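You operate a simulated robot arm through the tools that you are given. There is no shell and no other tool. Be economical: measure what you need, move in short steps, check, and stop when the job is done.

You run a simulated robot arm. Do the job below in one go: nothing can be reset, and whatever is moved stays where it is left.

## Task
Set the pine oil to warm at the heat on its tab.
Fine: in the jar warmer, vented cover shut over it; switch on last.

Only the result counts: the job must be done as asked and must still hold three seconds after the hand-in. Knocking over, shifting, dropping, spilling or breaking anything else fails it. Lids that push on must go on centred and level and be pressed home; caps that screw on are set level and turned clockwise until they are tight.

## Robot
A 6-joint arm with a two-finger parallel gripper, fixed in place. Base frame: the origin is at the foot of the arm, x ahead of it, y to its left, z up; the work surface is at about z = 804. Lengths are in mm, angles in degrees, forces in N, time in s.
With the tool pointing down near the work surface it reaches from about 240 to 640 mm from the base axis. Its first joint turns from -66.0 to 66.0 degrees. Payload 2.7 kg.
Tool frame: the origin (TCP) lies between the finger pads and is the grasp point; the fingertips stand 23 mm ahead of it; z points along the fingers, y is the line along which they close. Largest opening 94 mm; finger width 38, thickness 10; the body of the gripper, 54 by 96 mm, starts 39 mm behind the TCP.
Orientation is that of the tool frame in the base frame, as a unit quaternion [w, x, y, z]. With the fingers straight down and closing along the base's y, the tool's x points along the base's -x, its y along +y and its z along -z.

## Interface
- The arm moves only by the tool apply_moves. Its argument "deltas" is a list of rows, each a list of 3 entries, a list of its own where there are three numbers: the shift along the tool's x, y, z in mm, then the turn, a rotation vector about the tool's x, y, z in degrees, then the gripper command, from -1 (fully open) to 1 (shut), values between in proportion. In form: [[[tx, ty, tz], [wx, wy, wz], grip], ...]. A call has 1 to 10 rows; each row shifts and turns the commanded pose from where the row before left it, along the tool's axes as they then stand. Rows are played at 5 a second. More than 50 mm and 8.6 degrees between two rows, or a gripper value outside its range, and nothing of the call is played. A pose out of reach is approached as far as the arm can. The call stops where the force on the tool passes 90 N (or 10 N more than at its start, if that is more) or the arm is blocked; 0.2 s more then pass. The fingers move at their own pace (about 45 mm/s each) and stop on an object; they squeeze with about 32 N. The grip force told is the motor's: it shows also when the fingers shut on nothing. Time passes only in rows, and 0.2 s behind the last, so rows that do not move let the fingers close. It gives the time, the measured TCP pose, the force on the tool (base axes), the opening and the grip force at its end, in the units of the frame above (readings bear some noise).
- Cameras (640 x 400 px; columns grow to the right, rows downward): "scene" is fixed at [81.2, -459.9, 1408]; the picture's right is [0.63, -0.78, 0.00], its down [-0.46, -0.37, -0.81] and it looks along [0.63, 0.51, -0.59] (base axes); focal length 352 px, centre (320, 200). "wrist" rides on the gripper at [-39, 0, -44] in the tool frame; the picture's right is [0.00, -1.00, 0.00], its down [0.97, 0.00, -0.24] and it looks along [0.24, 0.00, 0.97] (tool axes); focal length 218 px, centre (320, 200). There is no depth. A picture from a camera that has moved, and an enlarged one, comes with that camera's place and axes in the base frame and with its lens. The place of the scene camera against the robot may be out by one fixed shift of up to 18 mm in any direction.
- snapshot(camera): a new picture of that camera. No time passes.
- enlarge(camera, box): a new picture of the part [left, top, right, bottom] of that camera's present view, enlarged. No time passes.
- close_job(): hands the job in; it is judged then, once.

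Work in short steps. Places have to be worked out from the pictures, the camera data and where the tool is seen: move nearer, look again, correct. Check each grasp and each placing, and mend what went wrong. You have 120 turns and 84 pictures in all, those below and enlarged ones among them. Open the gripper and draw the arm clear of the work before you hand the job in, unless the task says otherwise; then end with one line.

The tools are called after "Emit:" as name(argument=value, ...) on one line, values as JSON. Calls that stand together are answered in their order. apply_moves: Moves the arm, as the interface text tells. Its arguments: {"type":"object","properties":{"deltas":{"type":"array"}},"required":["deltas"]} The other tools are called the same way: snapshot (camera) takes a picture; enlarge (camera, box) takes an enlarged picture of a part of a camera's view; close_job () hands the job in.

At the start:

```text
time: 0.0
ee_pos: [330.3, 66.1, 1126.3]
tool_rot: [0.001, 0.001, 1.0, 0.0]
force: [-0.5, 0.0, 0.3]
width: 94.4
grip_force: 0.1
```

scene: 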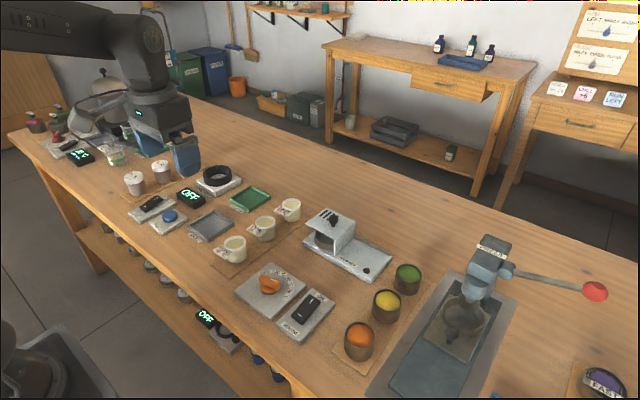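
wrist: 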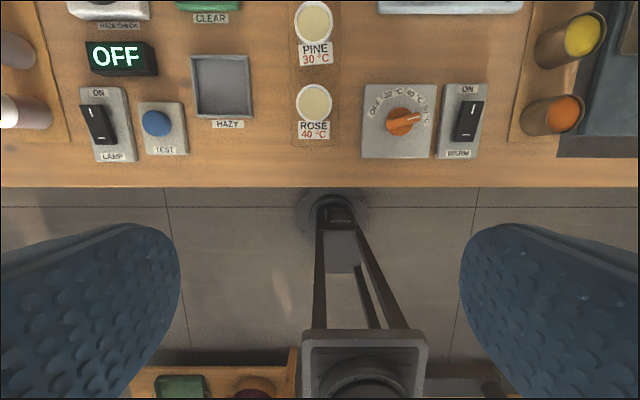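

I'll start by enlarging the scene around the jars, warmer and dial to read the labels.

Emit:
enlarge(camera="scene", box=[200, 180, 440, 350])

Emit:
enlarge(camera="wrist", box=[280, 0, 520, 170])

Emit:
enlarge(camera="scene", box=[0, 80, 240, 240])

```text
2.35 times, centred on (320, 265) of scene
camera zoom: at [81.2, -459.9, 1408.0], right [0.63, -0.78, 0.0], down [-0.46, -0.37, -0.81], along [0.63, 0.51, -0.59], focal length 828 px, centre (320, 47)
```

zoom: 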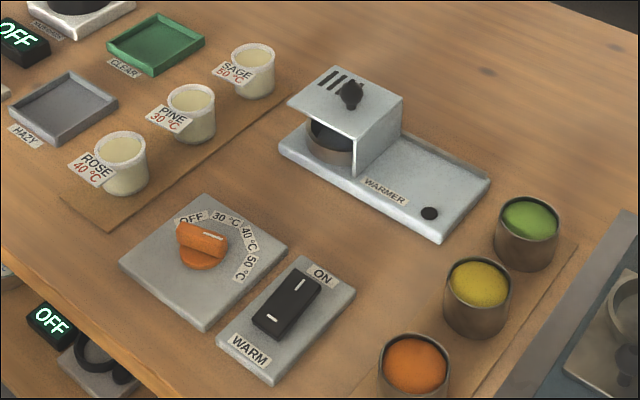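

```text
2.35 times, centred on (400, 85) of wrist
camera zoom: at [368.9, 65.8, 1169.9], right [0.0, -1.0, 0.0], down [-0.97, 0.0, 0.24], along [-0.24, 0.0, -0.97], focal length 514 px, centre (132, 471)
```

zoom: 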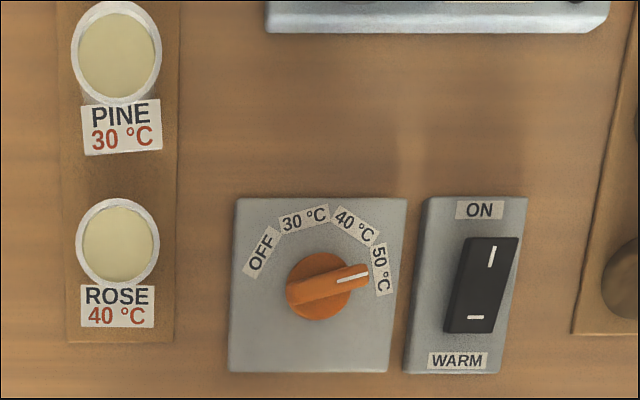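

```text
2.50 times, centred on (120, 160) of scene
camera zoom: at [81.2, -459.9, 1408.0], right [0.63, -0.78, 0.0], down [-0.46, -0.37, -0.81], along [0.63, 0.51, -0.59], focal length 880 px, centre (820, 300)
```

zoom: 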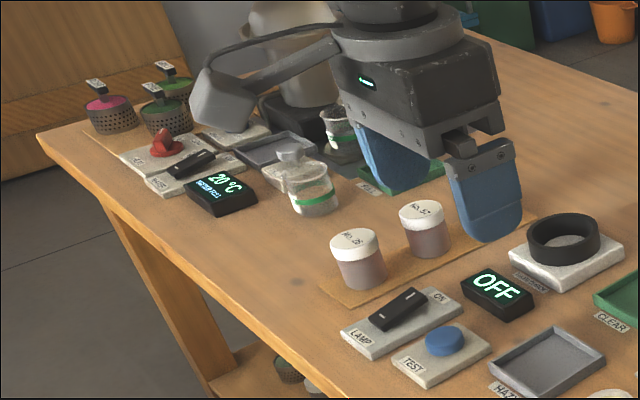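

The dial sits at 50 and pine needs 30. The warmer is far out, around x≈550–650, so I'll move the wrist camera above it for a closer look.

Emit:
apply_moves(deltas=[[[-30, -29, 0], [0, 0, 0], -1], [[-30, -29, 0], [0, 0, 0], -1], [[-30, -29, 0], [0, 0, 0], -1], [[-30, -29, 0], [0, 0, 0], -1], [[-30, -29, 0], [0, 0, 0], -1], [[-30, 0, 20], [0, 0, 0], -1], [[0, 0, 0], [0, 0, 0], -1]])

Emit:
snapshot(camera="wrist")

Emit:
snapshot(camera="scene")

```text
time: 1.6
ee_pos: [509.9, -80.5, 1105.7]
tool_rot: [0.0, 0.0, 1.0, 0.0]
force: [-0.3, -0.2, 0.7]
width: 94.0
grip_force: 0.1
```

```text
78 pictures are left
camera wrist: at [549.5, -80.6, 1150.2], right [0.0, -1.0, 0.0], down [-0.97, 0.0, 0.24], along [-0.24, 0.0, -0.97], focal length 218 px, centre (320, 200)
```

wrist: 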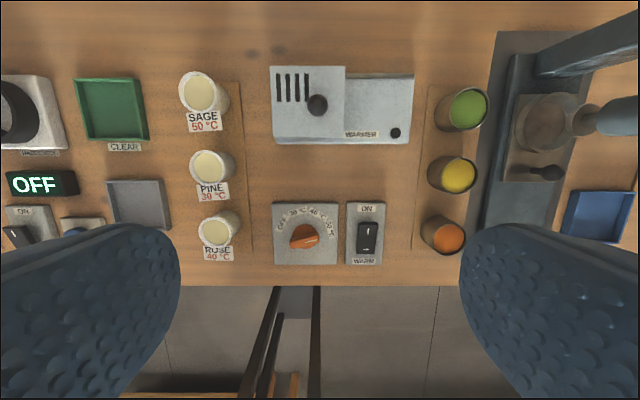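

```text
77 pictures are left
```

scene: 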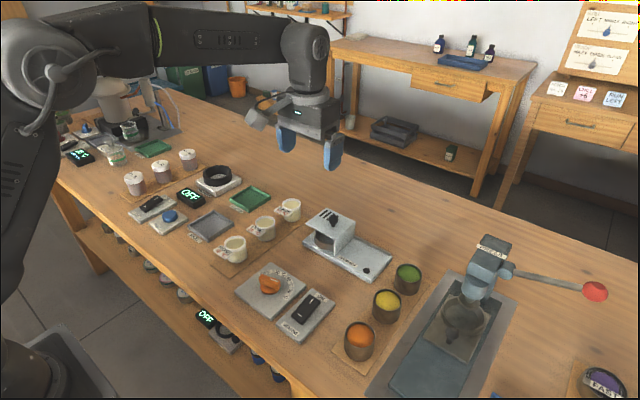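

Emit:
enlarge(camera="wrist", box=[240, 40, 440, 165])

Emit:
enlarge(camera="scene", box=[290, 195, 410, 295])

Emit:
enlarge(camera="wrist", box=[180, 140, 400, 278])

```text
3.20 times, centred on (340, 102) of wrist
camera zoom: at [549.5, -80.6, 1150.2], right [0.0, -1.0, 0.0], down [-0.97, 0.0, 0.24], along [-0.24, 0.0, -0.97], focal length 698 px, centre (256, 512)
```

zoom: 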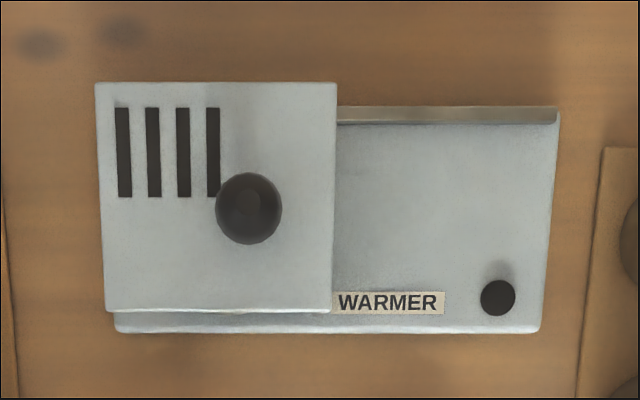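

```text
4.00 times, centred on (350, 245) of scene
camera zoom: at [81.3, -459.9, 1408.0], right [0.63, -0.78, 0.0], down [-0.46, -0.37, -0.81], along [0.63, 0.51, -0.59], focal length 1407 px, centre (200, 20)
```

zoom: 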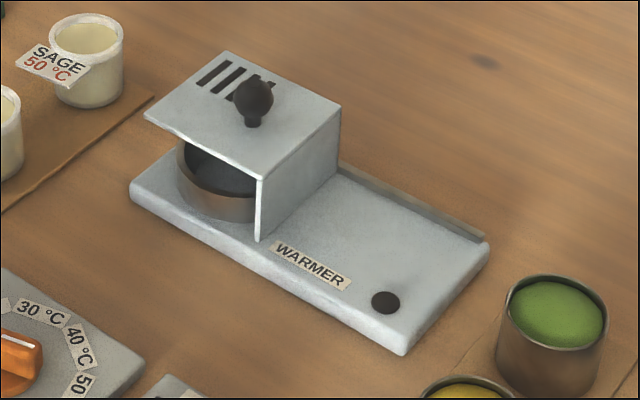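

```text
2.90 times, centred on (290, 209) of wrist
camera zoom: at [549.5, -80.6, 1150.2], right [0.0, -1.0, 0.0], down [-0.97, 0.0, 0.24], along [-0.24, 0.0, -0.97], focal length 633 px, centre (407, 174)
```

zoom: 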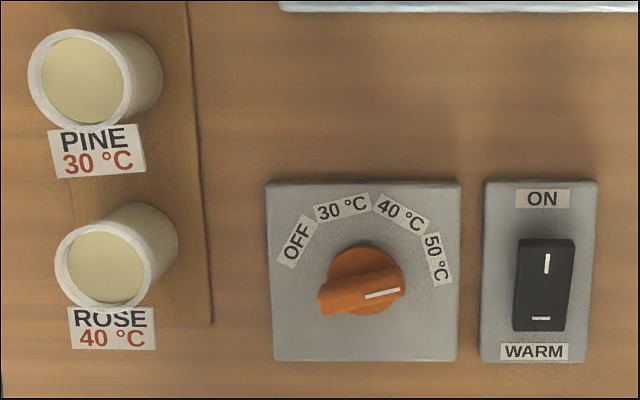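

The cover looks like a sliding box (top plate y≈-22…-111, x≈560…640) with its knob near (595,-78) and a rail along the back. It should slide toward -y. I'll drop to above the knob for a closer look.

Emit:
apply_moves(deltas=[[[-21, 0, 34], [0, 0, 0], -1], [[-21, 0, 34], [0, 0, 0], -1], [[-21, 0, 34], [0, 0, 0], -1], [[-21, 0, 34], [0, 0, 0], -1], [[0, 0, 0], [0, 0, 0], -1]])

Emit:
snapshot(camera="wrist")

Emit:
enlarge(camera="scene", box=[260, 130, 420, 290])

```text
time: 2.8
ee_pos: [595.9, -77.8, 968.4]
tool_rot: [0.001, 0.001, 1.0, -0.001]
force: [0.8, 0.6, -0.3]
width: 93.8
grip_force: 0.0
```

```text
73 pictures are left
camera wrist: at [634.0, -79.8, 1013.0], right [0.0, -1.0, 0.0], down [-0.97, 0.0, 0.24], along [-0.24, 0.0, -0.97], focal length 218 px, centre (320, 200)
```

wrist: 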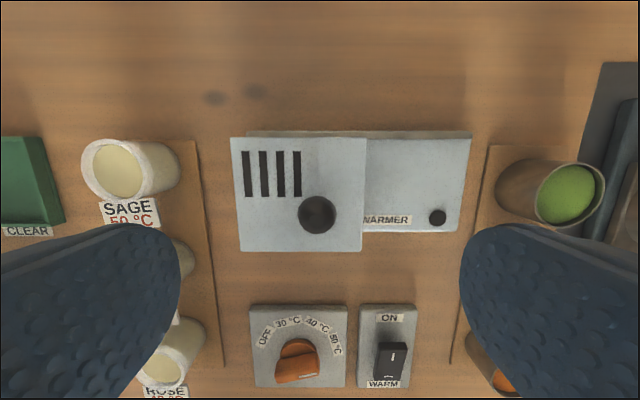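

```text
2.50 times, centred on (340, 210) of scene
camera zoom: at [81.3, -459.9, 1408.0], right [0.63, -0.78, 0.0], down [-0.46, -0.37, -0.81], along [0.63, 0.51, -0.59], focal length 880 px, centre (270, 175)
```

zoom: 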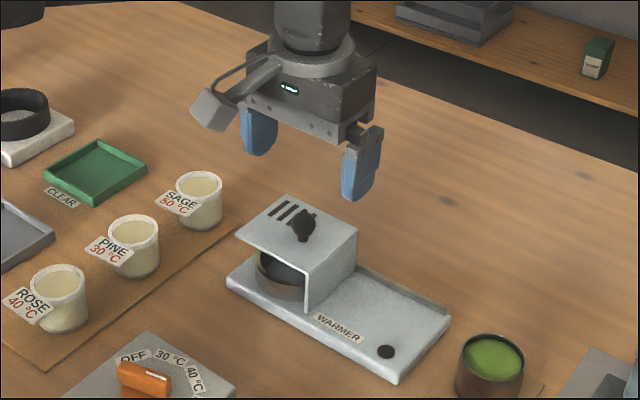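

Triangulation puts the knob ball at about (594,-78,887) and the cover top at z≈870. I'll descend to TCP z≈899, with the tips about 6 mm above the cover, and close on the knob.

Emit:
apply_moves(deltas=[[[0, 0, 23], [0, 0, 0], -0.3], [[0, 0, 23], [0, 0, 0], -0.3], [[0, 0, 23], [0, 0, 0], -0.3], [[0, 0, 0], [0, 0, 0], 1], [[0, 0, 0], [0, 0, 0], 1], [[0, 0, 0], [0, 0, 0], 1], [[0, 0, 0], [0, 0, 0], 1], [[0, 0, 0], [0, 0, 0], 1]])

Emit:
enlarge(camera="scene", box=[260, 130, 420, 290])

```text
time: 4.6
ee_pos: [594.4, -77.4, 899.2]
tool_rot: [0.001, -0.001, 1.0, -0.001]
force: [-0.2, 0.3, -3.4]
width: 23.1
grip_force: 45.0
```

```text
2.50 times, centred on (340, 210) of scene
camera zoom: at [81.3, -459.9, 1408.0], right [0.63, -0.78, 0.0], down [-0.46, -0.37, -0.81], along [0.63, 0.51, -0.59], focal length 880 px, centre (270, 175)
```

zoom: 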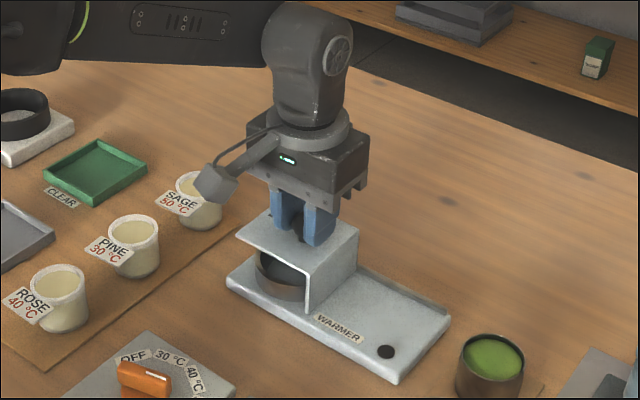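

The knob is gripped at 23 mm width. I'll try sliding it gently toward -y by 20 mm and watch the force.

Emit:
apply_moves(deltas=[[[0, -5, 0], [0, 0, 0], 1], [[0, -5, 0], [0, 0, 0], 1], [[0, -5, 0], [0, 0, 0], 1], [[0, -5, 0], [0, 0, 0], 1], [[0, 0, 0], [0, 0, 0], 1]])

Emit:
enlarge(camera="scene", box=[260, 130, 420, 290])

```text
time: 5.8
ee_pos: [594.0, -98.0, 900.6]
tool_rot: [0.0, 0.001, 1.0, 0.0]
force: [0.9, 0.8, -12.7]
width: 23.0
grip_force: 44.9
```

```text
2.50 times, centred on (340, 210) of scene
camera zoom: at [81.5, -459.9, 1407.9], right [0.63, -0.78, 0.0], down [-0.46, -0.37, -0.81], along [0.63, 0.51, -0.59], focal length 880 px, centre (270, 175)
```

zoom: 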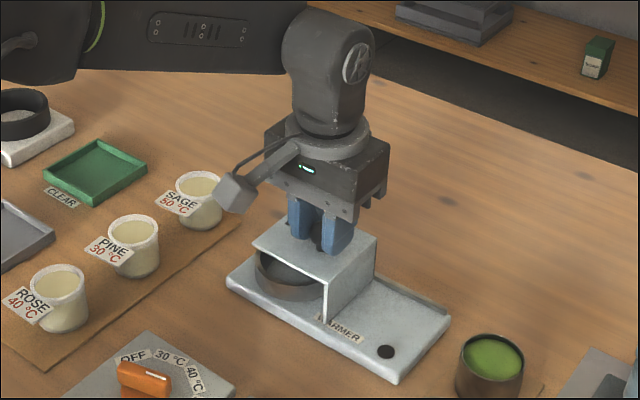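

It slides freely. I'll carry on toward the end of travel.

Emit:
apply_moves(deltas=[[[0, -8, 0.5], [0, 0, 0], 1], [[0, -8, 0.5], [0, 0, 0], 1], [[0, -8, 0], [0, 0, 0], 1], [[0, -8, 0], [0, 0, 0], 1], [[0, -8, 0], [0, 0, 0], 1], [[0, -8, 0], [0, 0, 0], 1], [[0, 0, 0], [0, 0, 0], 1]])

Emit:
enlarge(camera="scene", box=[260, 130, 420, 290])

```text
time: 7.4
ee_pos: [594.4, -146.0, 901.0]
tool_rot: [0.001, 0.0, 1.0, 0.0]
force: [6.6, -0.4, -6.0]
width: 23.3
grip_force: 45.0
```

```text
2.50 times, centred on (340, 210) of scene
camera zoom: at [81.5, -459.9, 1407.9], right [0.63, -0.78, 0.0], down [-0.46, -0.37, -0.81], along [0.63, 0.51, -0.59], focal length 880 px, centre (270, 175)
```

zoom: 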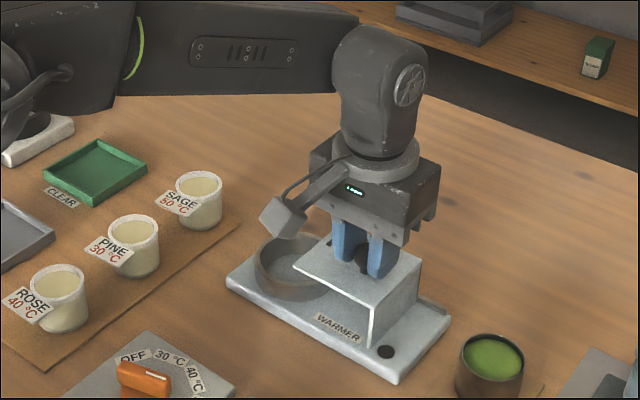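

It's still moving freely, so I'll continue in small steps until it meets a stop or the well is clear.

Emit:
apply_moves(deltas=[[[0, -5, 0], [0, 0, 0], 1], [[0, -5, 0], [0, 0, 0], 1], [[0, -4, 0], [0, 0, 0], 1], [[0, -4, 0], [0, 0, 0], 1], [[0, -3, 0], [0, 0, 0], 1], [[0, 0, 0], [0, 0, 0], 1]])

Emit:
enlarge(camera="scene", box=[260, 130, 420, 290])

```text
time: 8.8
ee_pos: [594.7, -167.8, 899.9]
tool_rot: [0.001, 0.0, 1.0, 0.0]
force: [5.5, -0.5, -1.4]
width: 23.0
grip_force: 45.5
```

```text
2.50 times, centred on (340, 210) of scene
camera zoom: at [81.4, -459.9, 1408.0], right [0.63, -0.78, 0.0], down [-0.46, -0.37, -0.81], along [0.63, 0.51, -0.59], focal length 880 px, centre (270, 175)
```

zoom: 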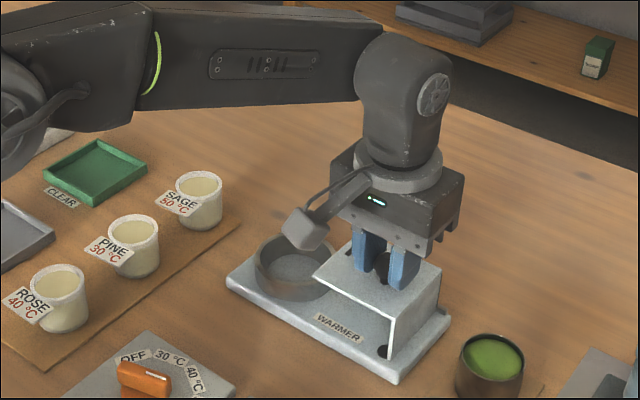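

No stop yet, and the well is nearly clear. A few more millimetres in small steps.

Emit:
apply_moves(deltas=[[[0, -2, 0], [0, 0, 0], 1], [[0, -2, 0], [0, 0, 0], 1], [[0, -2, 0], [0, 0, 0], 1], [[0, -2, 0], [0, 0, 0], 1], [[0, 0, 0], [0, 0, 0], 1]])

```text
time: 10.0
ee_pos: [593.8, -174.0, 900.3]
tool_rot: [0.0, 0.0, 1.0, 0.0]
force: [2.1, 2.5, 0.9]
width: 23.2
grip_force: 44.9
```

It has moved about 97 mm and is near its stop. I'll release and rise to look at the well.

Emit:
apply_moves(deltas=[[[0, 0, 0], [0, 0, 0], -0.2], [[0, 0, 0], [0, 0, 0], -0.2], [[0, 0, 0], [0, 0, 0], -0.2], [[0, 0, -30], [0, 0, 0], -0.2], [[0, 0, -40], [0, 0, 0], -0.2], [[0, 40, -40], [0, 0, 0], -1], [[0, 40, -20], [0, 0, 0], -1], [[0, 40, 0], [0, 0, 0], -1], [[0, 0, 0], [0, 0, 0], -1]])

Emit:
snapshot(camera="wrist")

Emit:
enlarge(camera="scene", box=[210, 170, 410, 295])

```text
refused: row 6 steps farther than a row can; nothing moved
```

```text
67 pictures are left
camera wrist: at [633.3, -176.0, 944.1], right [0.0, -1.0, 0.0], down [-0.97, 0.0, 0.24], along [-0.24, 0.0, -0.97], focal length 218 px, centre (320, 200)
```

wrist: 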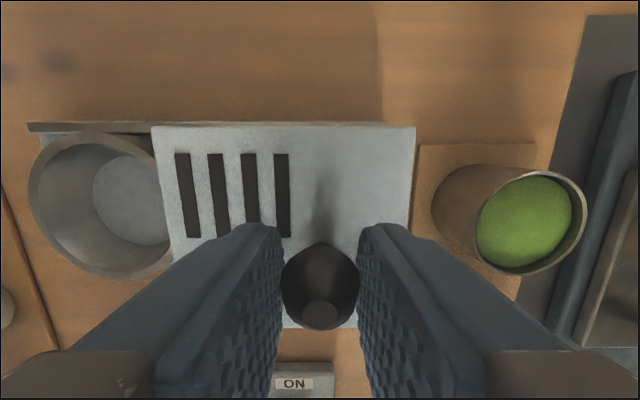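

```text
3.20 times, centred on (310, 232) of scene
camera zoom: at [81.3, -459.8, 1408.0], right [0.63, -0.78, 0.0], down [-0.46, -0.37, -0.81], along [0.63, 0.51, -0.59], focal length 1126 px, centre (352, 96)
```

zoom: 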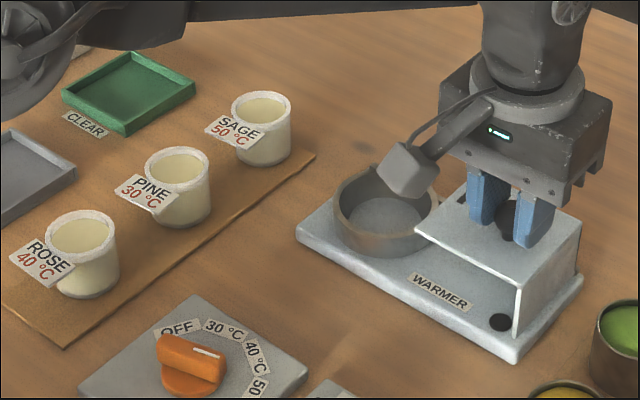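

The move was refused because one step was too long. I'll repeat it with shorter steps.

Emit:
apply_moves(deltas=[[[0, 0, 0], [0, 0, 0], -0.2], [[0, 0, 0], [0, 0, 0], -0.2], [[0, 0, 0], [0, 0, 0], -0.2], [[0, 0, -30], [0, 0, 0], -0.2], [[0, 0, -40], [0, 0, 0], -0.2], [[0, 30, -35], [0, 0, 0], -1], [[0, 40, -25], [0, 0, 0], -1], [[0, 45, 0], [0, 0, 0], -1], [[0, 0, 0], [0, 0, 0], -1]])

Emit:
snapshot(camera="wrist")

Emit:
enlarge(camera="scene", box=[210, 170, 410, 295])

```text
time: 12.0
ee_pos: [592.9, -60.4, 1031.7]
tool_rot: [0.001, 0.001, 1.0, 0.0]
force: [0.5, 1.4, -0.3]
width: 94.2
grip_force: 0.0
```

```text
65 pictures are left
camera wrist: at [632.2, -60.8, 1074.4], right [0.0, -1.0, 0.0], down [-0.97, 0.0, 0.24], along [-0.24, 0.0, -0.97], focal length 218 px, centre (320, 200)
```

wrist: 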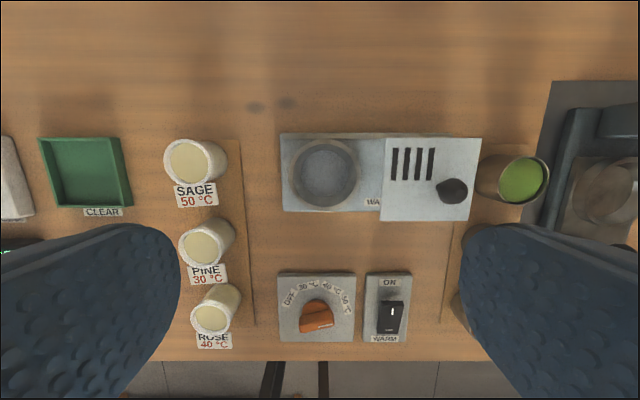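

```text
3.20 times, centred on (310, 232) of scene
camera zoom: at [81.3, -459.9, 1408.0], right [0.63, -0.78, 0.0], down [-0.46, -0.37, -0.81], along [0.63, 0.51, -0.59], focal length 1126 px, centre (352, 96)
```

zoom: 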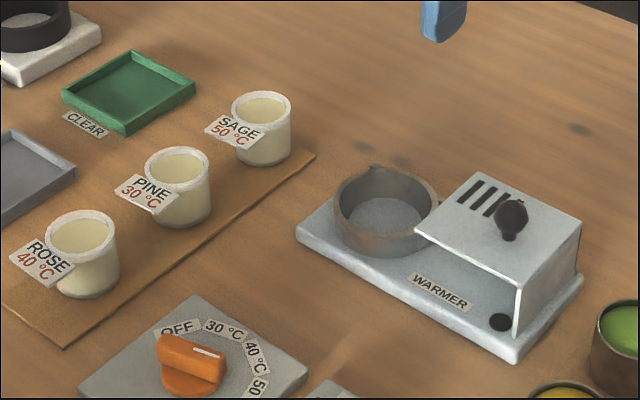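

The well is uncovered. I'll enlarge the wrist view to measure the well and the pine jar.

Emit:
enlarge(camera="wrist", box=[270, 120, 430, 220])

Emit:
enlarge(camera="wrist", box=[150, 200, 310, 300])

```text
4.00 times, centred on (350, 170) of wrist
camera zoom: at [632.2, -60.8, 1074.4], right [0.0, -1.0, 0.0], down [-0.97, 0.0, 0.24], along [-0.24, 0.0, -0.97], focal length 873 px, centre (200, 320)
```

zoom: 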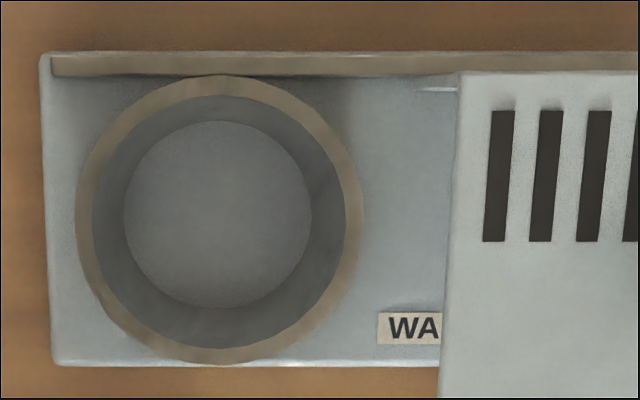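

```text
4.00 times, centred on (230, 250) of wrist
camera zoom: at [632.2, -60.8, 1074.4], right [0.0, -1.0, 0.0], down [-0.97, 0.0, 0.24], along [-0.24, 0.0, -0.97], focal length 873 px, centre (680, 0)
```

zoom: 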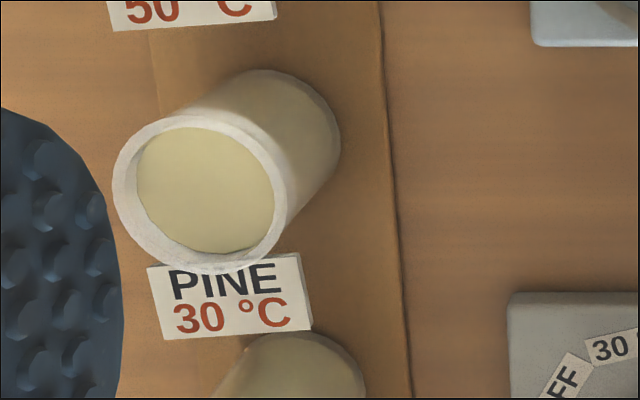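

Estimates: well centre ≈(603,-66) with rim z≈845 and inner radius ≈33; pine jar ≈(521,74) with top z≈849 and radius ≈24. I'll move above the pine jar to refine these.

Emit:
apply_moves(deltas=[[[18, 33, 0], [0, 0, 0], -1], [[18, 33, 0], [0, 0, 0], -1], [[18, 33, 0], [0, 0, 0], -1], [[18, 35, 0], [0, 0, 0], -1], [[0, 0, 40], [0, 0, 0], -1], [[0, 0, 40], [0, 0, 0], -1], [[0, 0, 0], [0, 0, 0], -1]])

Emit:
snapshot(camera="wrist")

Emit:
enlarge(camera="scene", box=[200, 120, 360, 280])

```text
time: 13.6
ee_pos: [522.7, 74.4, 951.6]
tool_rot: [0.0, -0.001, 1.0, 0.0]
force: [0.1, -0.4, 0.0]
width: 94.2
grip_force: 0.0
```

```text
61 pictures are left
camera wrist: at [561.6, 73.0, 994.2], right [0.0, -1.0, 0.0], down [-0.97, 0.0, 0.24], along [-0.24, 0.0, -0.97], focal length 218 px, centre (320, 200)
```

wrist: 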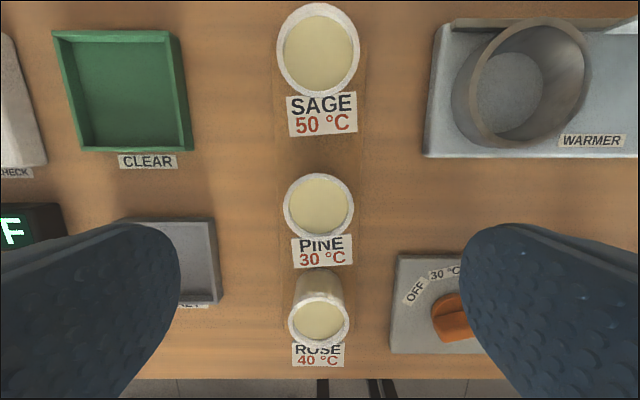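

```text
2.50 times, centred on (280, 200) of scene
camera zoom: at [81.2, -459.9, 1408.0], right [0.63, -0.78, 0.0], down [-0.46, -0.37, -0.81], along [0.63, 0.51, -0.59], focal length 880 px, centre (420, 200)
```

zoom: 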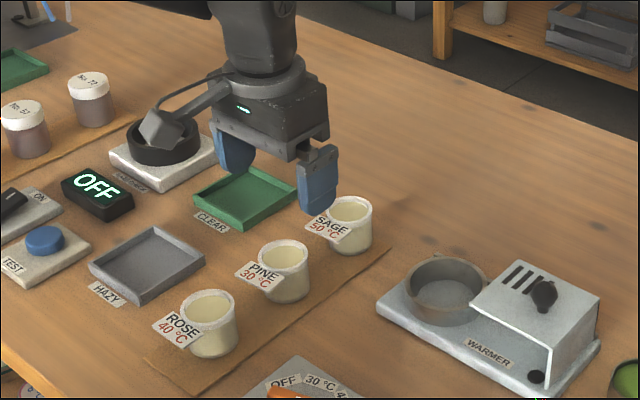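

The jar is centred under the tool at (520.5,73.5) with diameter ≈49 and top z≈849. I'll descend to TCP z≈860 to grip only its top 11–12 mm, so the fingers stay above the well rim later.

Emit:
apply_moves(deltas=[[[1, 0, 30], [0, 0, 0], -0.6], [[0, 0, 30], [0, 0, 0], -0.6], [[0, 0, 20], [0, 0, 0], -0.6], [[0, 0, 11], [0, 0, 0], -0.6], [[0, 0, 0], [0, 0, 0], -0.6]])

Emit:
enlarge(camera="scene", box=[220, 170, 320, 270])

Emit:
snapshot(camera="wrist")

```text
time: 14.8
ee_pos: [521.8, 75.4, 858.3]
tool_rot: [0.0, 0.0, 1.0, 0.0]
force: [-0.5, 0.2, 0.3]
width: 75.3
grip_force: 0.2
```

```text
4.00 times, centred on (270, 220) of scene
camera zoom: at [81.2, -459.9, 1408.0], right [0.63, -0.78, 0.0], down [-0.46, -0.37, -0.81], along [0.63, 0.51, -0.59], focal length 1407 px, centre (520, 120)
```

zoom: 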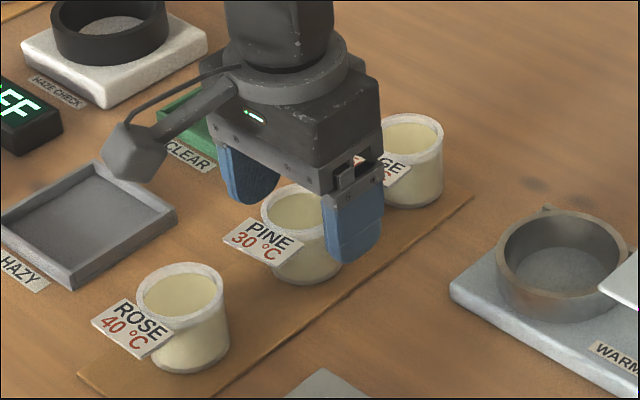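

```text
58 pictures are left
camera wrist: at [560.0, 73.2, 902.7], right [0.0, -1.0, 0.0], down [-0.97, 0.0, 0.24], along [-0.24, 0.0, -0.97], focal length 218 px, centre (320, 200)
```

wrist: 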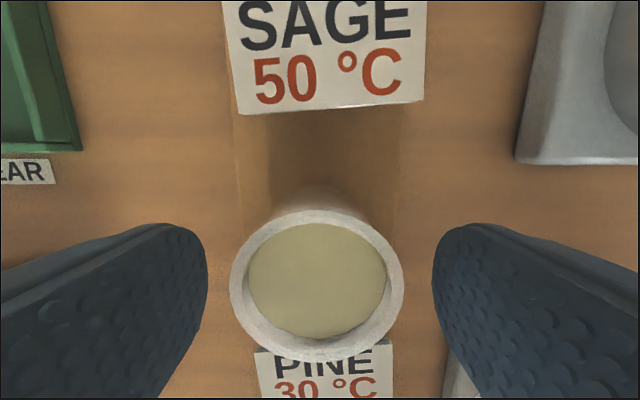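

The jar top is at z≈848.5, centred at (521,74), and the fingers straddle it clear of the tag. I'm closing the grip.

Emit:
apply_moves(deltas=[[[0, 0, 0], [0, 0, 0], 1], [[0, 0, 0], [0, 0, 0], 1], [[0, 0, 0], [0, 0, 0], 1], [[0, 0, 0], [0, 0, 0], 1]])

Emit:
enlarge(camera="scene", box=[220, 170, 320, 270])

```text
time: 15.8
ee_pos: [521.3, 73.4, 859.7]
tool_rot: [0.0, 0.0, 1.0, 0.0]
force: [-0.6, -0.4, -0.5]
width: 46.5
grip_force: 31.7
```

```text
4.00 times, centred on (270, 220) of scene
camera zoom: at [81.2, -459.9, 1408.0], right [0.63, -0.78, 0.0], down [-0.46, -0.37, -0.81], along [0.63, 0.51, -0.59], focal length 1407 px, centre (520, 120)
```

zoom: 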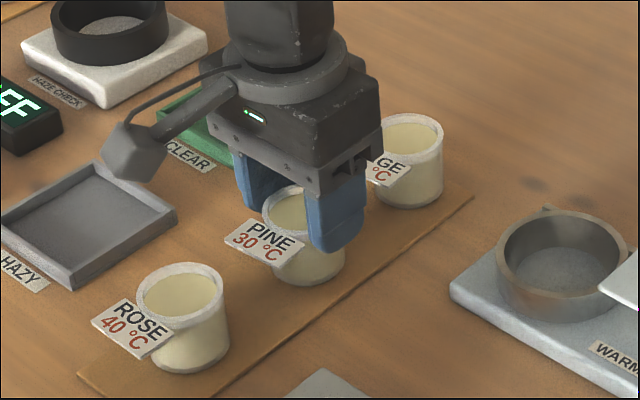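

The jar is gripped at 46.5 mm. I'll lift it straight up slowly and check.

Emit:
apply_moves(deltas=[[[0, 0, -5], [0, 0, 0], 1], [[0, 0, -10], [0, 0, 0], 1], [[0, 0, -20], [0, 0, 0], 1], [[0, 0, -20], [0, 0, 0], 1], [[0, 0, -20], [0, 0, 0], 1], [[0, 0, -15], [0, 0, 0], 1], [[0, 0, 0], [0, 0, 0], 1]])

Emit:
enlarge(camera="scene", box=[200, 100, 360, 260])

Emit:
enlarge(camera="wrist", box=[380, 0, 640, 163])

```text
time: 17.4
ee_pos: [520.6, 74.0, 948.3]
tool_rot: [0.001, 0.0, 1.0, 0.0]
force: [-0.2, -0.6, -1.2]
width: 46.6
grip_force: 32.1
```

```text
2.50 times, centred on (280, 180) of scene
camera zoom: at [81.2, -459.9, 1408.0], right [0.63, -0.78, 0.0], down [-0.46, -0.37, -0.81], along [0.63, 0.51, -0.59], focal length 880 px, centre (420, 250)
```

zoom: 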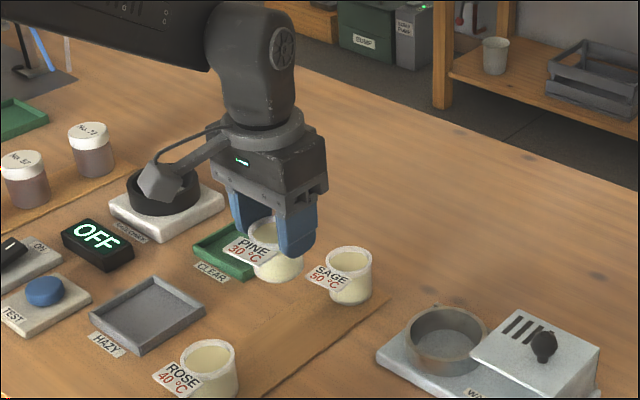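

```text
2.45 times, centred on (510, 82) of wrist
camera zoom: at [559.7, 73.1, 992.6], right [0.0, -1.0, 0.0], down [-0.97, 0.0, 0.24], along [-0.24, 0.0, -0.97], focal length 536 px, centre (-146, 491)
```

zoom: 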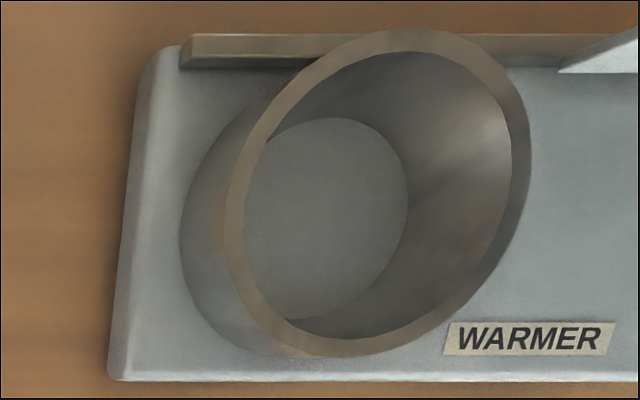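

The jar is held upright. Using two views, the well rim is at z≈836, the floor at z≈819 and the centre at (601.5,-66). I'll carry the jar over the well at the present height.

Emit:
apply_moves(deltas=[[[-10, -16, 0], [0, 0, 0], 1], [[-14, -24, 0], [0, 0, 0], 1], [[-16, -28, 0], [0, 0, 0], 1], [[-16, -28, 0], [0, 0, 0], 1], [[-14, -26, 0], [0, 0, 0], 1], [[-10, -18, 0], [0, 0, 0], 1], [[0, 0, 0], [0, 0, 0], 1], [[0, 0, 0], [0, 0, 0], 1]])

Emit:
snapshot(camera="wrist")

Emit:
enlarge(camera="scene", box=[260, 130, 420, 290])

```text
time: 19.2
ee_pos: [601.6, -65.6, 949.1]
tool_rot: [0.0, -0.001, 1.0, 0.0]
force: [-0.1, 0.4, -0.5]
width: 46.5
grip_force: 32.0
```

```text
54 pictures are left
camera wrist: at [640.5, -67.2, 992.3], right [0.0, -1.0, 0.0], down [-0.97, 0.0, 0.24], along [-0.24, 0.0, -0.97], focal length 218 px, centre (320, 200)
```

wrist: 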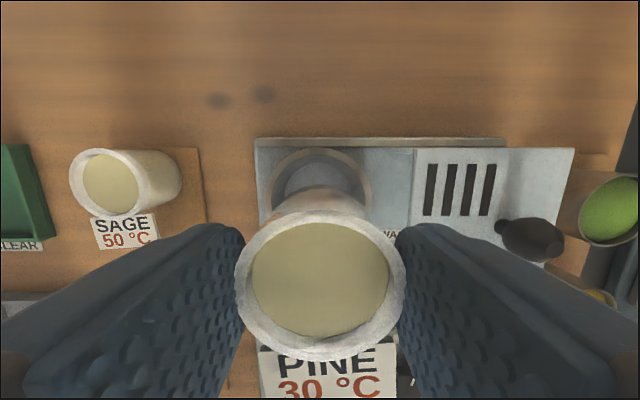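

```text
2.50 times, centred on (340, 210) of scene
camera zoom: at [81.2, -459.9, 1408.0], right [0.63, -0.78, 0.0], down [-0.46, -0.37, -0.81], along [0.63, 0.51, -0.59], focal length 880 px, centre (270, 175)
```

zoom: 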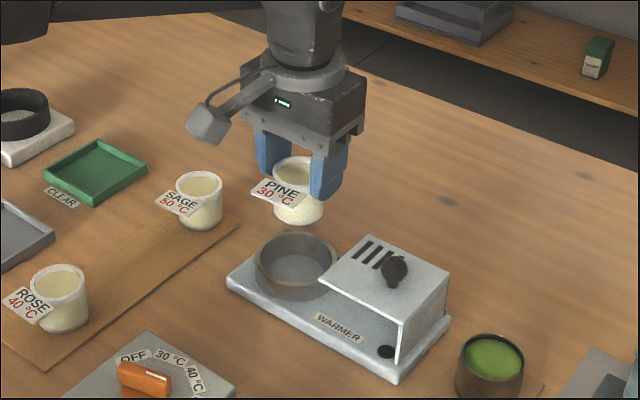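

Alignment checks out, with the well centre at ≈(601,-66). I'll lower to just above the expected contact at TCP z≈873.

Emit:
apply_moves(deltas=[[[0, 0, 20], [0, 0, 0], 1], [[0, 0, 20], [0, 0, 0], 1], [[0, 0, 15], [0, 0, 0], 1], [[0, 0, 10], [0, 0, 0], 1], [[0, 0, 5], [0, 0, 0], 1], [[0, 0, 0], [0, 0, 0], 1]])

Emit:
enlarge(camera="scene", box=[280, 170, 380, 270])

```text
time: 20.6
ee_pos: [600.8, -66.3, 878.5]
tool_rot: [0.0, 0.0, 1.0, 0.001]
force: [1.1, -0.2, -0.2]
width: 46.4
grip_force: 32.2
```

```text
4.00 times, centred on (330, 220) of scene
camera zoom: at [81.3, -459.9, 1408.0], right [0.63, -0.78, 0.0], down [-0.46, -0.37, -0.81], along [0.63, 0.51, -0.59], focal length 1407 px, centre (280, 120)
```

zoom: 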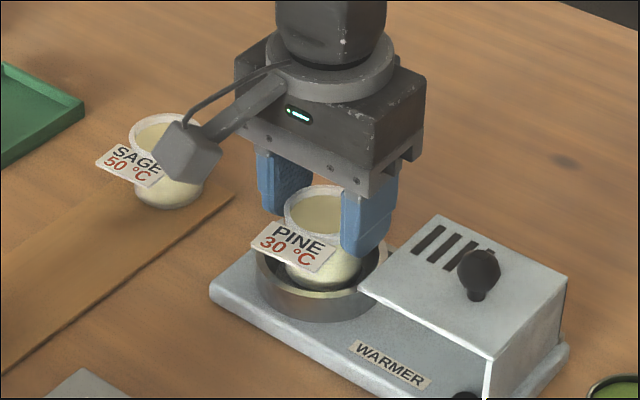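

The jar bottom is inside the ring with clearance all round. I'll go down in 1.5 mm steps until it touches.

Emit:
apply_moves(deltas=[[[0, 0, 1.5], [0, 0, 0], 1], [[0, 0, 1.5], [0, 0, 0], 1], [[0, 0, 1.5], [0, 0, 0], 1], [[0, 0, 0], [0, 0, 0], 1]])

```text
time: 21.6
ee_pos: [601.2, -66.0, 874.9]
tool_rot: [0.001, 0.001, 1.0, 0.0]
force: [0.3, 0.0, -0.2]
width: 46.6
grip_force: 32.2
```

No contact yet, so I'll continue in small steps.

Emit:
apply_moves(deltas=[[[0, 0, 1], [0, 0, 0], 1], [[0, 0, 1], [0, 0, 0], 1], [[0, 0, 1], [0, 0, 0], 1], [[0, 0, 0], [0, 0, 0], 1]])

```text
time: 22.6
ee_pos: [601.7, -66.3, 871.8]
tool_rot: [0.001, -0.001, 1.0, 0.001]
force: [0.9, 0.2, -1.3]
width: 46.7
grip_force: 32.2
```

Emit:
apply_moves(deltas=[[[0, 0, 1], [0, 0, 0], 1], [[0, 0, 1], [0, 0, 0], 1], [[0, 0, 0], [0, 0, 0], 1]])

Emit:
enlarge(camera="scene", box=[290, 195, 370, 275])

```text
time: 23.4
ee_pos: [602.1, -65.9, 870.8]
tool_rot: [0.003, 0.0, 1.0, 0.001]
force: [-3.6, -0.1, 11.1]
width: 46.4
grip_force: 32.1
```

```text
5.00 times, centred on (330, 235) of scene
camera zoom: at [80.9, -459.8, 1408.0], right [0.63, -0.78, 0.0], down [-0.46, -0.37, -0.81], along [0.63, 0.51, -0.59], focal length 1759 px, centre (270, 25)
```

zoom: 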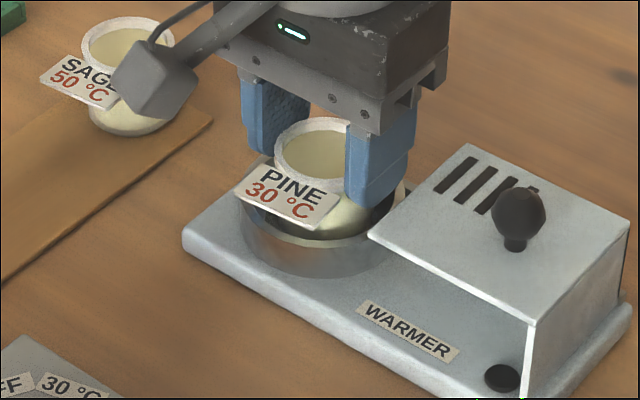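

There is contact (11 N) at TCP z≈871, which matches the floor. I'll open slightly, to about 60 mm, then rise straight up.

Emit:
apply_moves(deltas=[[[0, 0, -0.7], [0, 0, 0], 1], [[0, 0, 0], [0, 0, 0], -0.1], [[0, 0, 0], [0, 0, 0], -0.28], [[0, 0, 0], [0, 0, 0], -0.28], [[0, 0, -10], [0, 0, 0], -0.28], [[0, 0, -20], [0, 0, 0], -0.28], [[0, 0, -40], [0, 0, 0], -0.28], [[0, 0, -40], [0, 0, 0], -0.28], [[0, 0, 0], [0, 0, 0], -1]])

Emit:
snapshot(camera="wrist")

Emit:
enlarge(camera="scene", box=[270, 180, 390, 300])

```text
time: 25.4
ee_pos: [601.6, -66.9, 982.0]
tool_rot: [0.0, 0.0, 1.0, 0.0]
force: [-0.1, 0.2, -0.5]
width: 94.1
grip_force: 0.0
```

```text
50 pictures are left
camera wrist: at [640.3, -67.4, 1025.6], right [0.0, -1.0, 0.0], down [-0.97, 0.0, 0.24], along [-0.24, 0.0, -0.97], focal length 218 px, centre (320, 200)
```

wrist: 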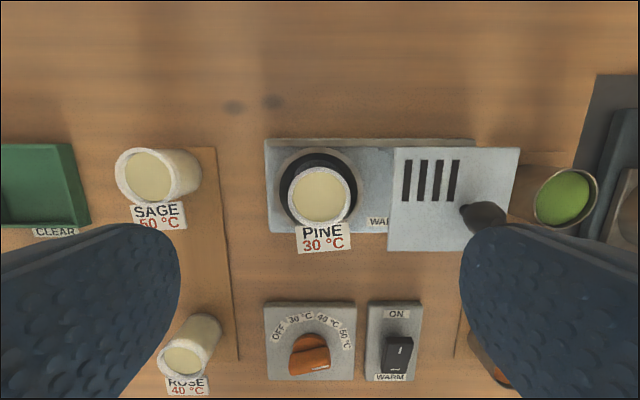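

```text
3.33 times, centred on (330, 240) of scene
camera zoom: at [81.2, -459.9, 1408.0], right [0.63, -0.78, 0.0], down [-0.46, -0.37, -0.81], along [0.63, 0.51, -0.59], focal length 1173 px, centre (287, 67)
```

zoom: 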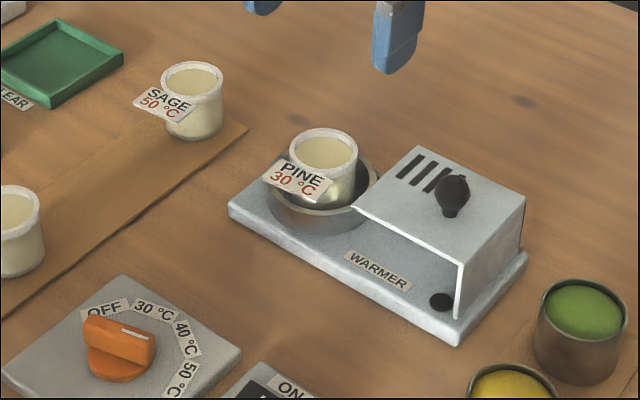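

The pine jar sits in the well, upright and centred, with its top at ≈860, under the cover plate at ≈867. Next I'll regrip the cover knob at (594,-175).

Emit:
apply_moves(deltas=[[[2, -36, 0], [0, 0, 0], -0.3], [[3, -36, 0], [0, 0, 0], -0.3], [[2.5, -36, 0], [0, 0, 0], -0.3], [[0, 0, 30], [0, 0, 0], -0.3], [[0, 0, 30], [0, 0, 0], -0.3], [[0, 0, 22], [0, 0, 0], -0.3], [[0, 0, 0], [0, 0, 0], -0.3]])

Emit:
snapshot(camera="wrist")

```text
time: 27.0
ee_pos: [593.6, -174.1, 897.3]
tool_rot: [0.001, 0.0, 1.0, 0.0]
force: [0.5, -0.4, 0.8]
width: 61.0
grip_force: 0.1
```

```text
48 pictures are left
camera wrist: at [632.9, -175.1, 941.0], right [0.0, -1.0, 0.0], down [-0.97, 0.0, 0.24], along [-0.24, 0.0, -0.97], focal length 218 px, centre (320, 200)
```

wrist: 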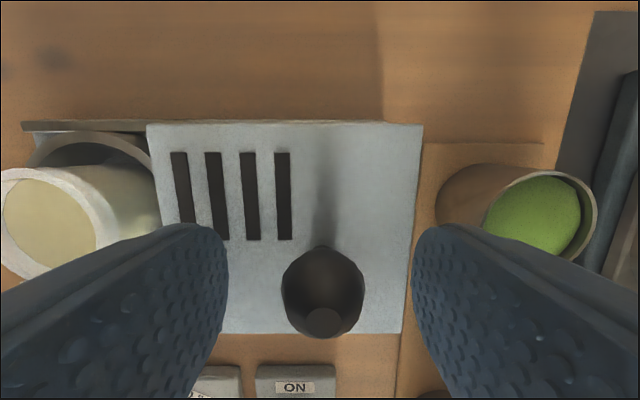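

The knob is between the fingers. I'll close, then slide +y 15 mm as a start and watch for contact with the jar.

Emit:
apply_moves(deltas=[[[0, 0, -1], [0, 0, 0], 1], [[0, 0, 0], [0, 0, 0], 1], [[0, 0, 0], [0, 0, 0], 1], [[0, 0, 0], [0, 0, 0], 1], [[0, 5, 0], [0, 0, 0], 1], [[0, 5, 0], [0, 0, 0], 1], [[0, 5, 0], [0, 0, 0], 1], [[0, 0, 0], [0, 0, 0], 1]])

Emit:
enlarge(camera="scene", box=[280, 190, 380, 290])

```text
time: 28.8
ee_pos: [593.9, -158.7, 898.5]
tool_rot: [0.0, 0.0, 1.0, 0.0]
force: [-2.7, 0.0, -6.1]
width: 23.1
grip_force: 45.1
```

```text
4.00 times, centred on (330, 240) of scene
camera zoom: at [81.2, -459.9, 1408.0], right [0.63, -0.78, 0.0], down [-0.46, -0.37, -0.81], along [0.63, 0.51, -0.59], focal length 1407 px, centre (280, 40)
```

zoom: 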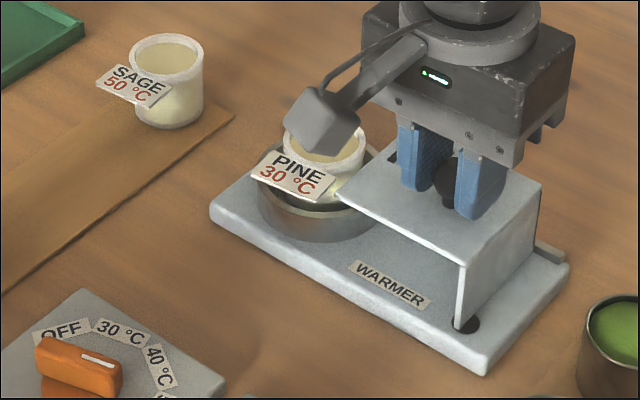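

It slides fine. I'll go on 18 mm, so the leading edge just passes the jar's rim, and check.

Emit:
apply_moves(deltas=[[[0, 4, 0], [0, 0, 0], 1], [[0, 4, 0], [0, 0, 0], 1], [[0, 4, 0], [0, 0, 0], 1], [[0, 3, 0], [0, 0, 0], 1], [[0, 3, 0], [0, 0, 0], 1], [[0, 0, 0], [0, 0, 0], 1]])

Emit:
enlarge(camera="scene", box=[280, 190, 380, 290])

```text
time: 30.2
ee_pos: [594.4, -140.4, 898.5]
tool_rot: [-0.001, 0.0, 1.0, 0.001]
force: [4.6, -0.4, -14.7]
width: 23.3
grip_force: 44.7
```

```text
4.00 times, centred on (330, 240) of scene
camera zoom: at [81.6, -460.0, 1407.9], right [0.63, -0.78, 0.0], down [-0.46, -0.37, -0.81], along [0.63, 0.51, -0.59], focal length 1407 px, centre (280, 40)
```

zoom: 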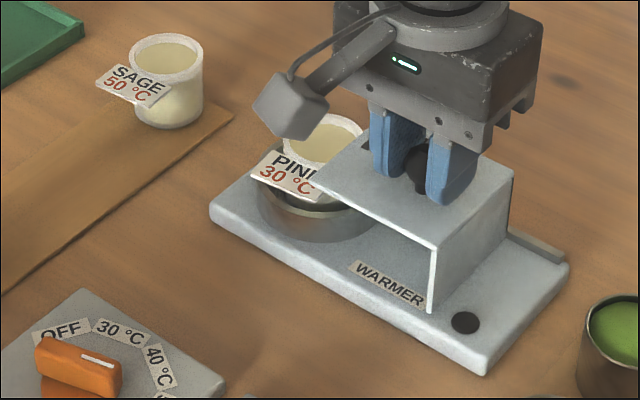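

The edge is passing above the jar without catching it. I'll continue.

Emit:
apply_moves(deltas=[[[0, 5, 0.4], [0, 0, 0], 1], [[0, 5, 0.4], [0, 0, 0], 1], [[0, 5, 0], [0, 0, 0], 1], [[0, 5, 0], [0, 0, 0], 1], [[0, 5, 0], [0, 0, 0], 1], [[0, 5, 0], [0, 0, 0], 1], [[0, 0, 0], [0, 0, 0], 1]])

Emit:
enlarge(camera="scene", box=[280, 190, 380, 290])

```text
time: 31.8
ee_pos: [594.2, -110.1, 898.4]
tool_rot: [0.0, 0.0, 1.0, -0.001]
force: [1.6, -0.3, -8.9]
width: 23.0
grip_force: 45.1
```

```text
4.00 times, centred on (330, 240) of scene
camera zoom: at [81.4, -459.9, 1407.9], right [0.63, -0.78, 0.0], down [-0.46, -0.37, -0.81], along [0.63, 0.51, -0.59], focal length 1407 px, centre (280, 40)
```

zoom: 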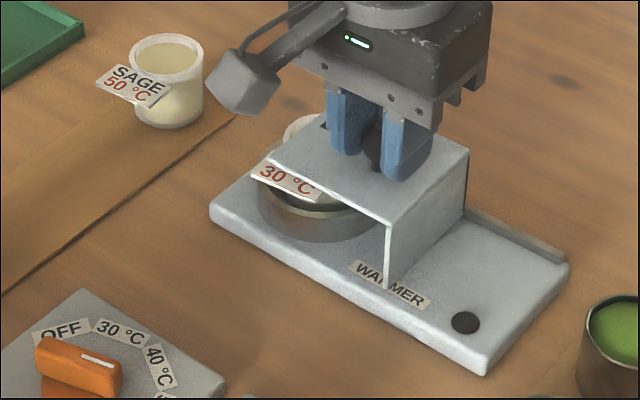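

Good. The remaining ≈32 mm brings it to the original closed position, y≈-77.5.

Emit:
apply_moves(deltas=[[[0, 5, 0], [0, 0, 0], 1], [[0, 5, 0], [0, 0, 0], 1], [[0, 5, 0], [0, 0, 0], 1], [[0, 5, 0], [0, 0, 0], 1], [[0, 5, 0], [0, 0, 0], 1], [[0, 4, 0], [0, 0, 0], 1], [[0, 3, 0], [0, 0, 0], 1], [[0, 1, 0], [0, 0, 0], 1], [[0, 1, 0], [0, 0, 0], 1], [[0, 0, 0], [0, 0, 0], 1]])

Emit:
enlarge(camera="scene", box=[280, 190, 380, 290])

```text
time: 34.0
ee_pos: [594.5, -76.5, 899.0]
tool_rot: [0.0, 0.0, 1.0, 0.0]
force: [1.9, 0.0, -6.5]
width: 23.4
grip_force: 45.3
```

```text
4.00 times, centred on (330, 240) of scene
camera zoom: at [81.4, -459.9, 1408.0], right [0.63, -0.78, 0.0], down [-0.46, -0.37, -0.81], along [0.63, 0.51, -0.59], focal length 1407 px, centre (280, 40)
```

zoom: 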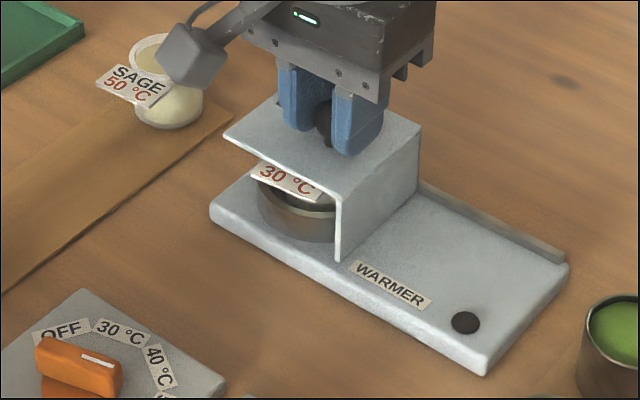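

It's back at its original position, centred over the well. I'll nudge it gently to see whether an end stop holds it.

Emit:
apply_moves(deltas=[[[0, 1, 0], [0, 0, 0], 1], [[0, 1, 0], [0, 0, 0], 1], [[0, 0, 0], [0, 0, 0], 1]])

```text
time: 34.8
ee_pos: [594.0, -76.5, 899.0]
tool_rot: [0.001, 0.001, 1.0, -0.001]
force: [1.6, -14.4, -7.7]
width: 23.1
grip_force: 45.4
```

The end stop is reached, so the cover is shut. I'll release, rise and move above the dial.

Emit:
apply_moves(deltas=[[[0, -1.5, 0], [0, 0, 0], 0.3], [[0, 0, 0], [0, 0, 0], 0], [[0, 0, 0], [0, 0, 0], 0], [[0, 0, -40], [0, 0, 0], 0], [[0, 0, -40], [0, 0, 0], -0.3], [[48, 5, 0], [0, 0, 0], -0.3], [[48, 5, 0], [0, 0, 0], -0.3], [[48, 5, 0], [0, 0, 0], -0.3], [[46, 5, 0], [0, 0, 0], -0.3], [[0, 0, 0], [0, 0, 0], -0.3]])

Emit:
snapshot(camera="wrist")

Emit:
enlarge(camera="scene", box=[220, 190, 380, 350])

```text
time: 37.0
ee_pos: [403.2, -57.6, 978.1]
tool_rot: [0.001, -0.001, 1.0, 0.0]
force: [0.4, 1.0, 0.4]
width: 60.9
grip_force: 0.1
```

```text
43 pictures are left
camera wrist: at [442.5, -57.6, 1021.4], right [0.0, -1.0, 0.0], down [-0.97, 0.0, 0.24], along [-0.24, 0.0, -0.97], focal length 218 px, centre (320, 200)
```

wrist: 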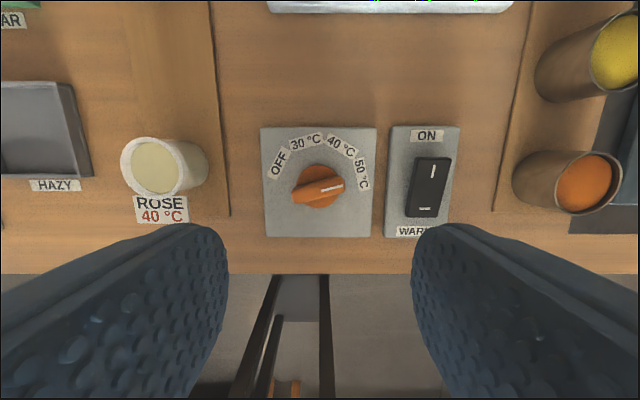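

```text
2.50 times, centred on (300, 270) of scene
camera zoom: at [81.2, -459.9, 1408.0], right [0.63, -0.78, 0.0], down [-0.46, -0.37, -0.81], along [0.63, 0.51, -0.59], focal length 880 px, centre (370, 25)
```

zoom: 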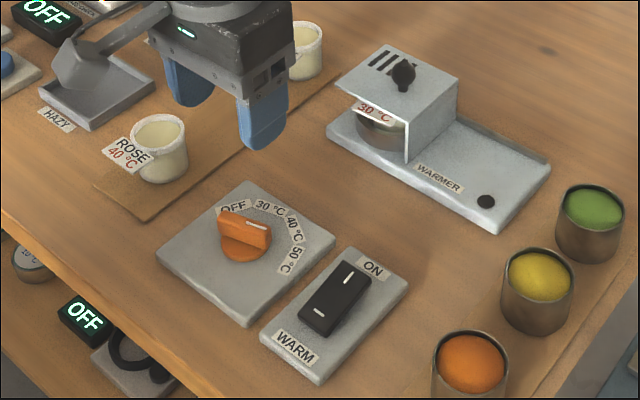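

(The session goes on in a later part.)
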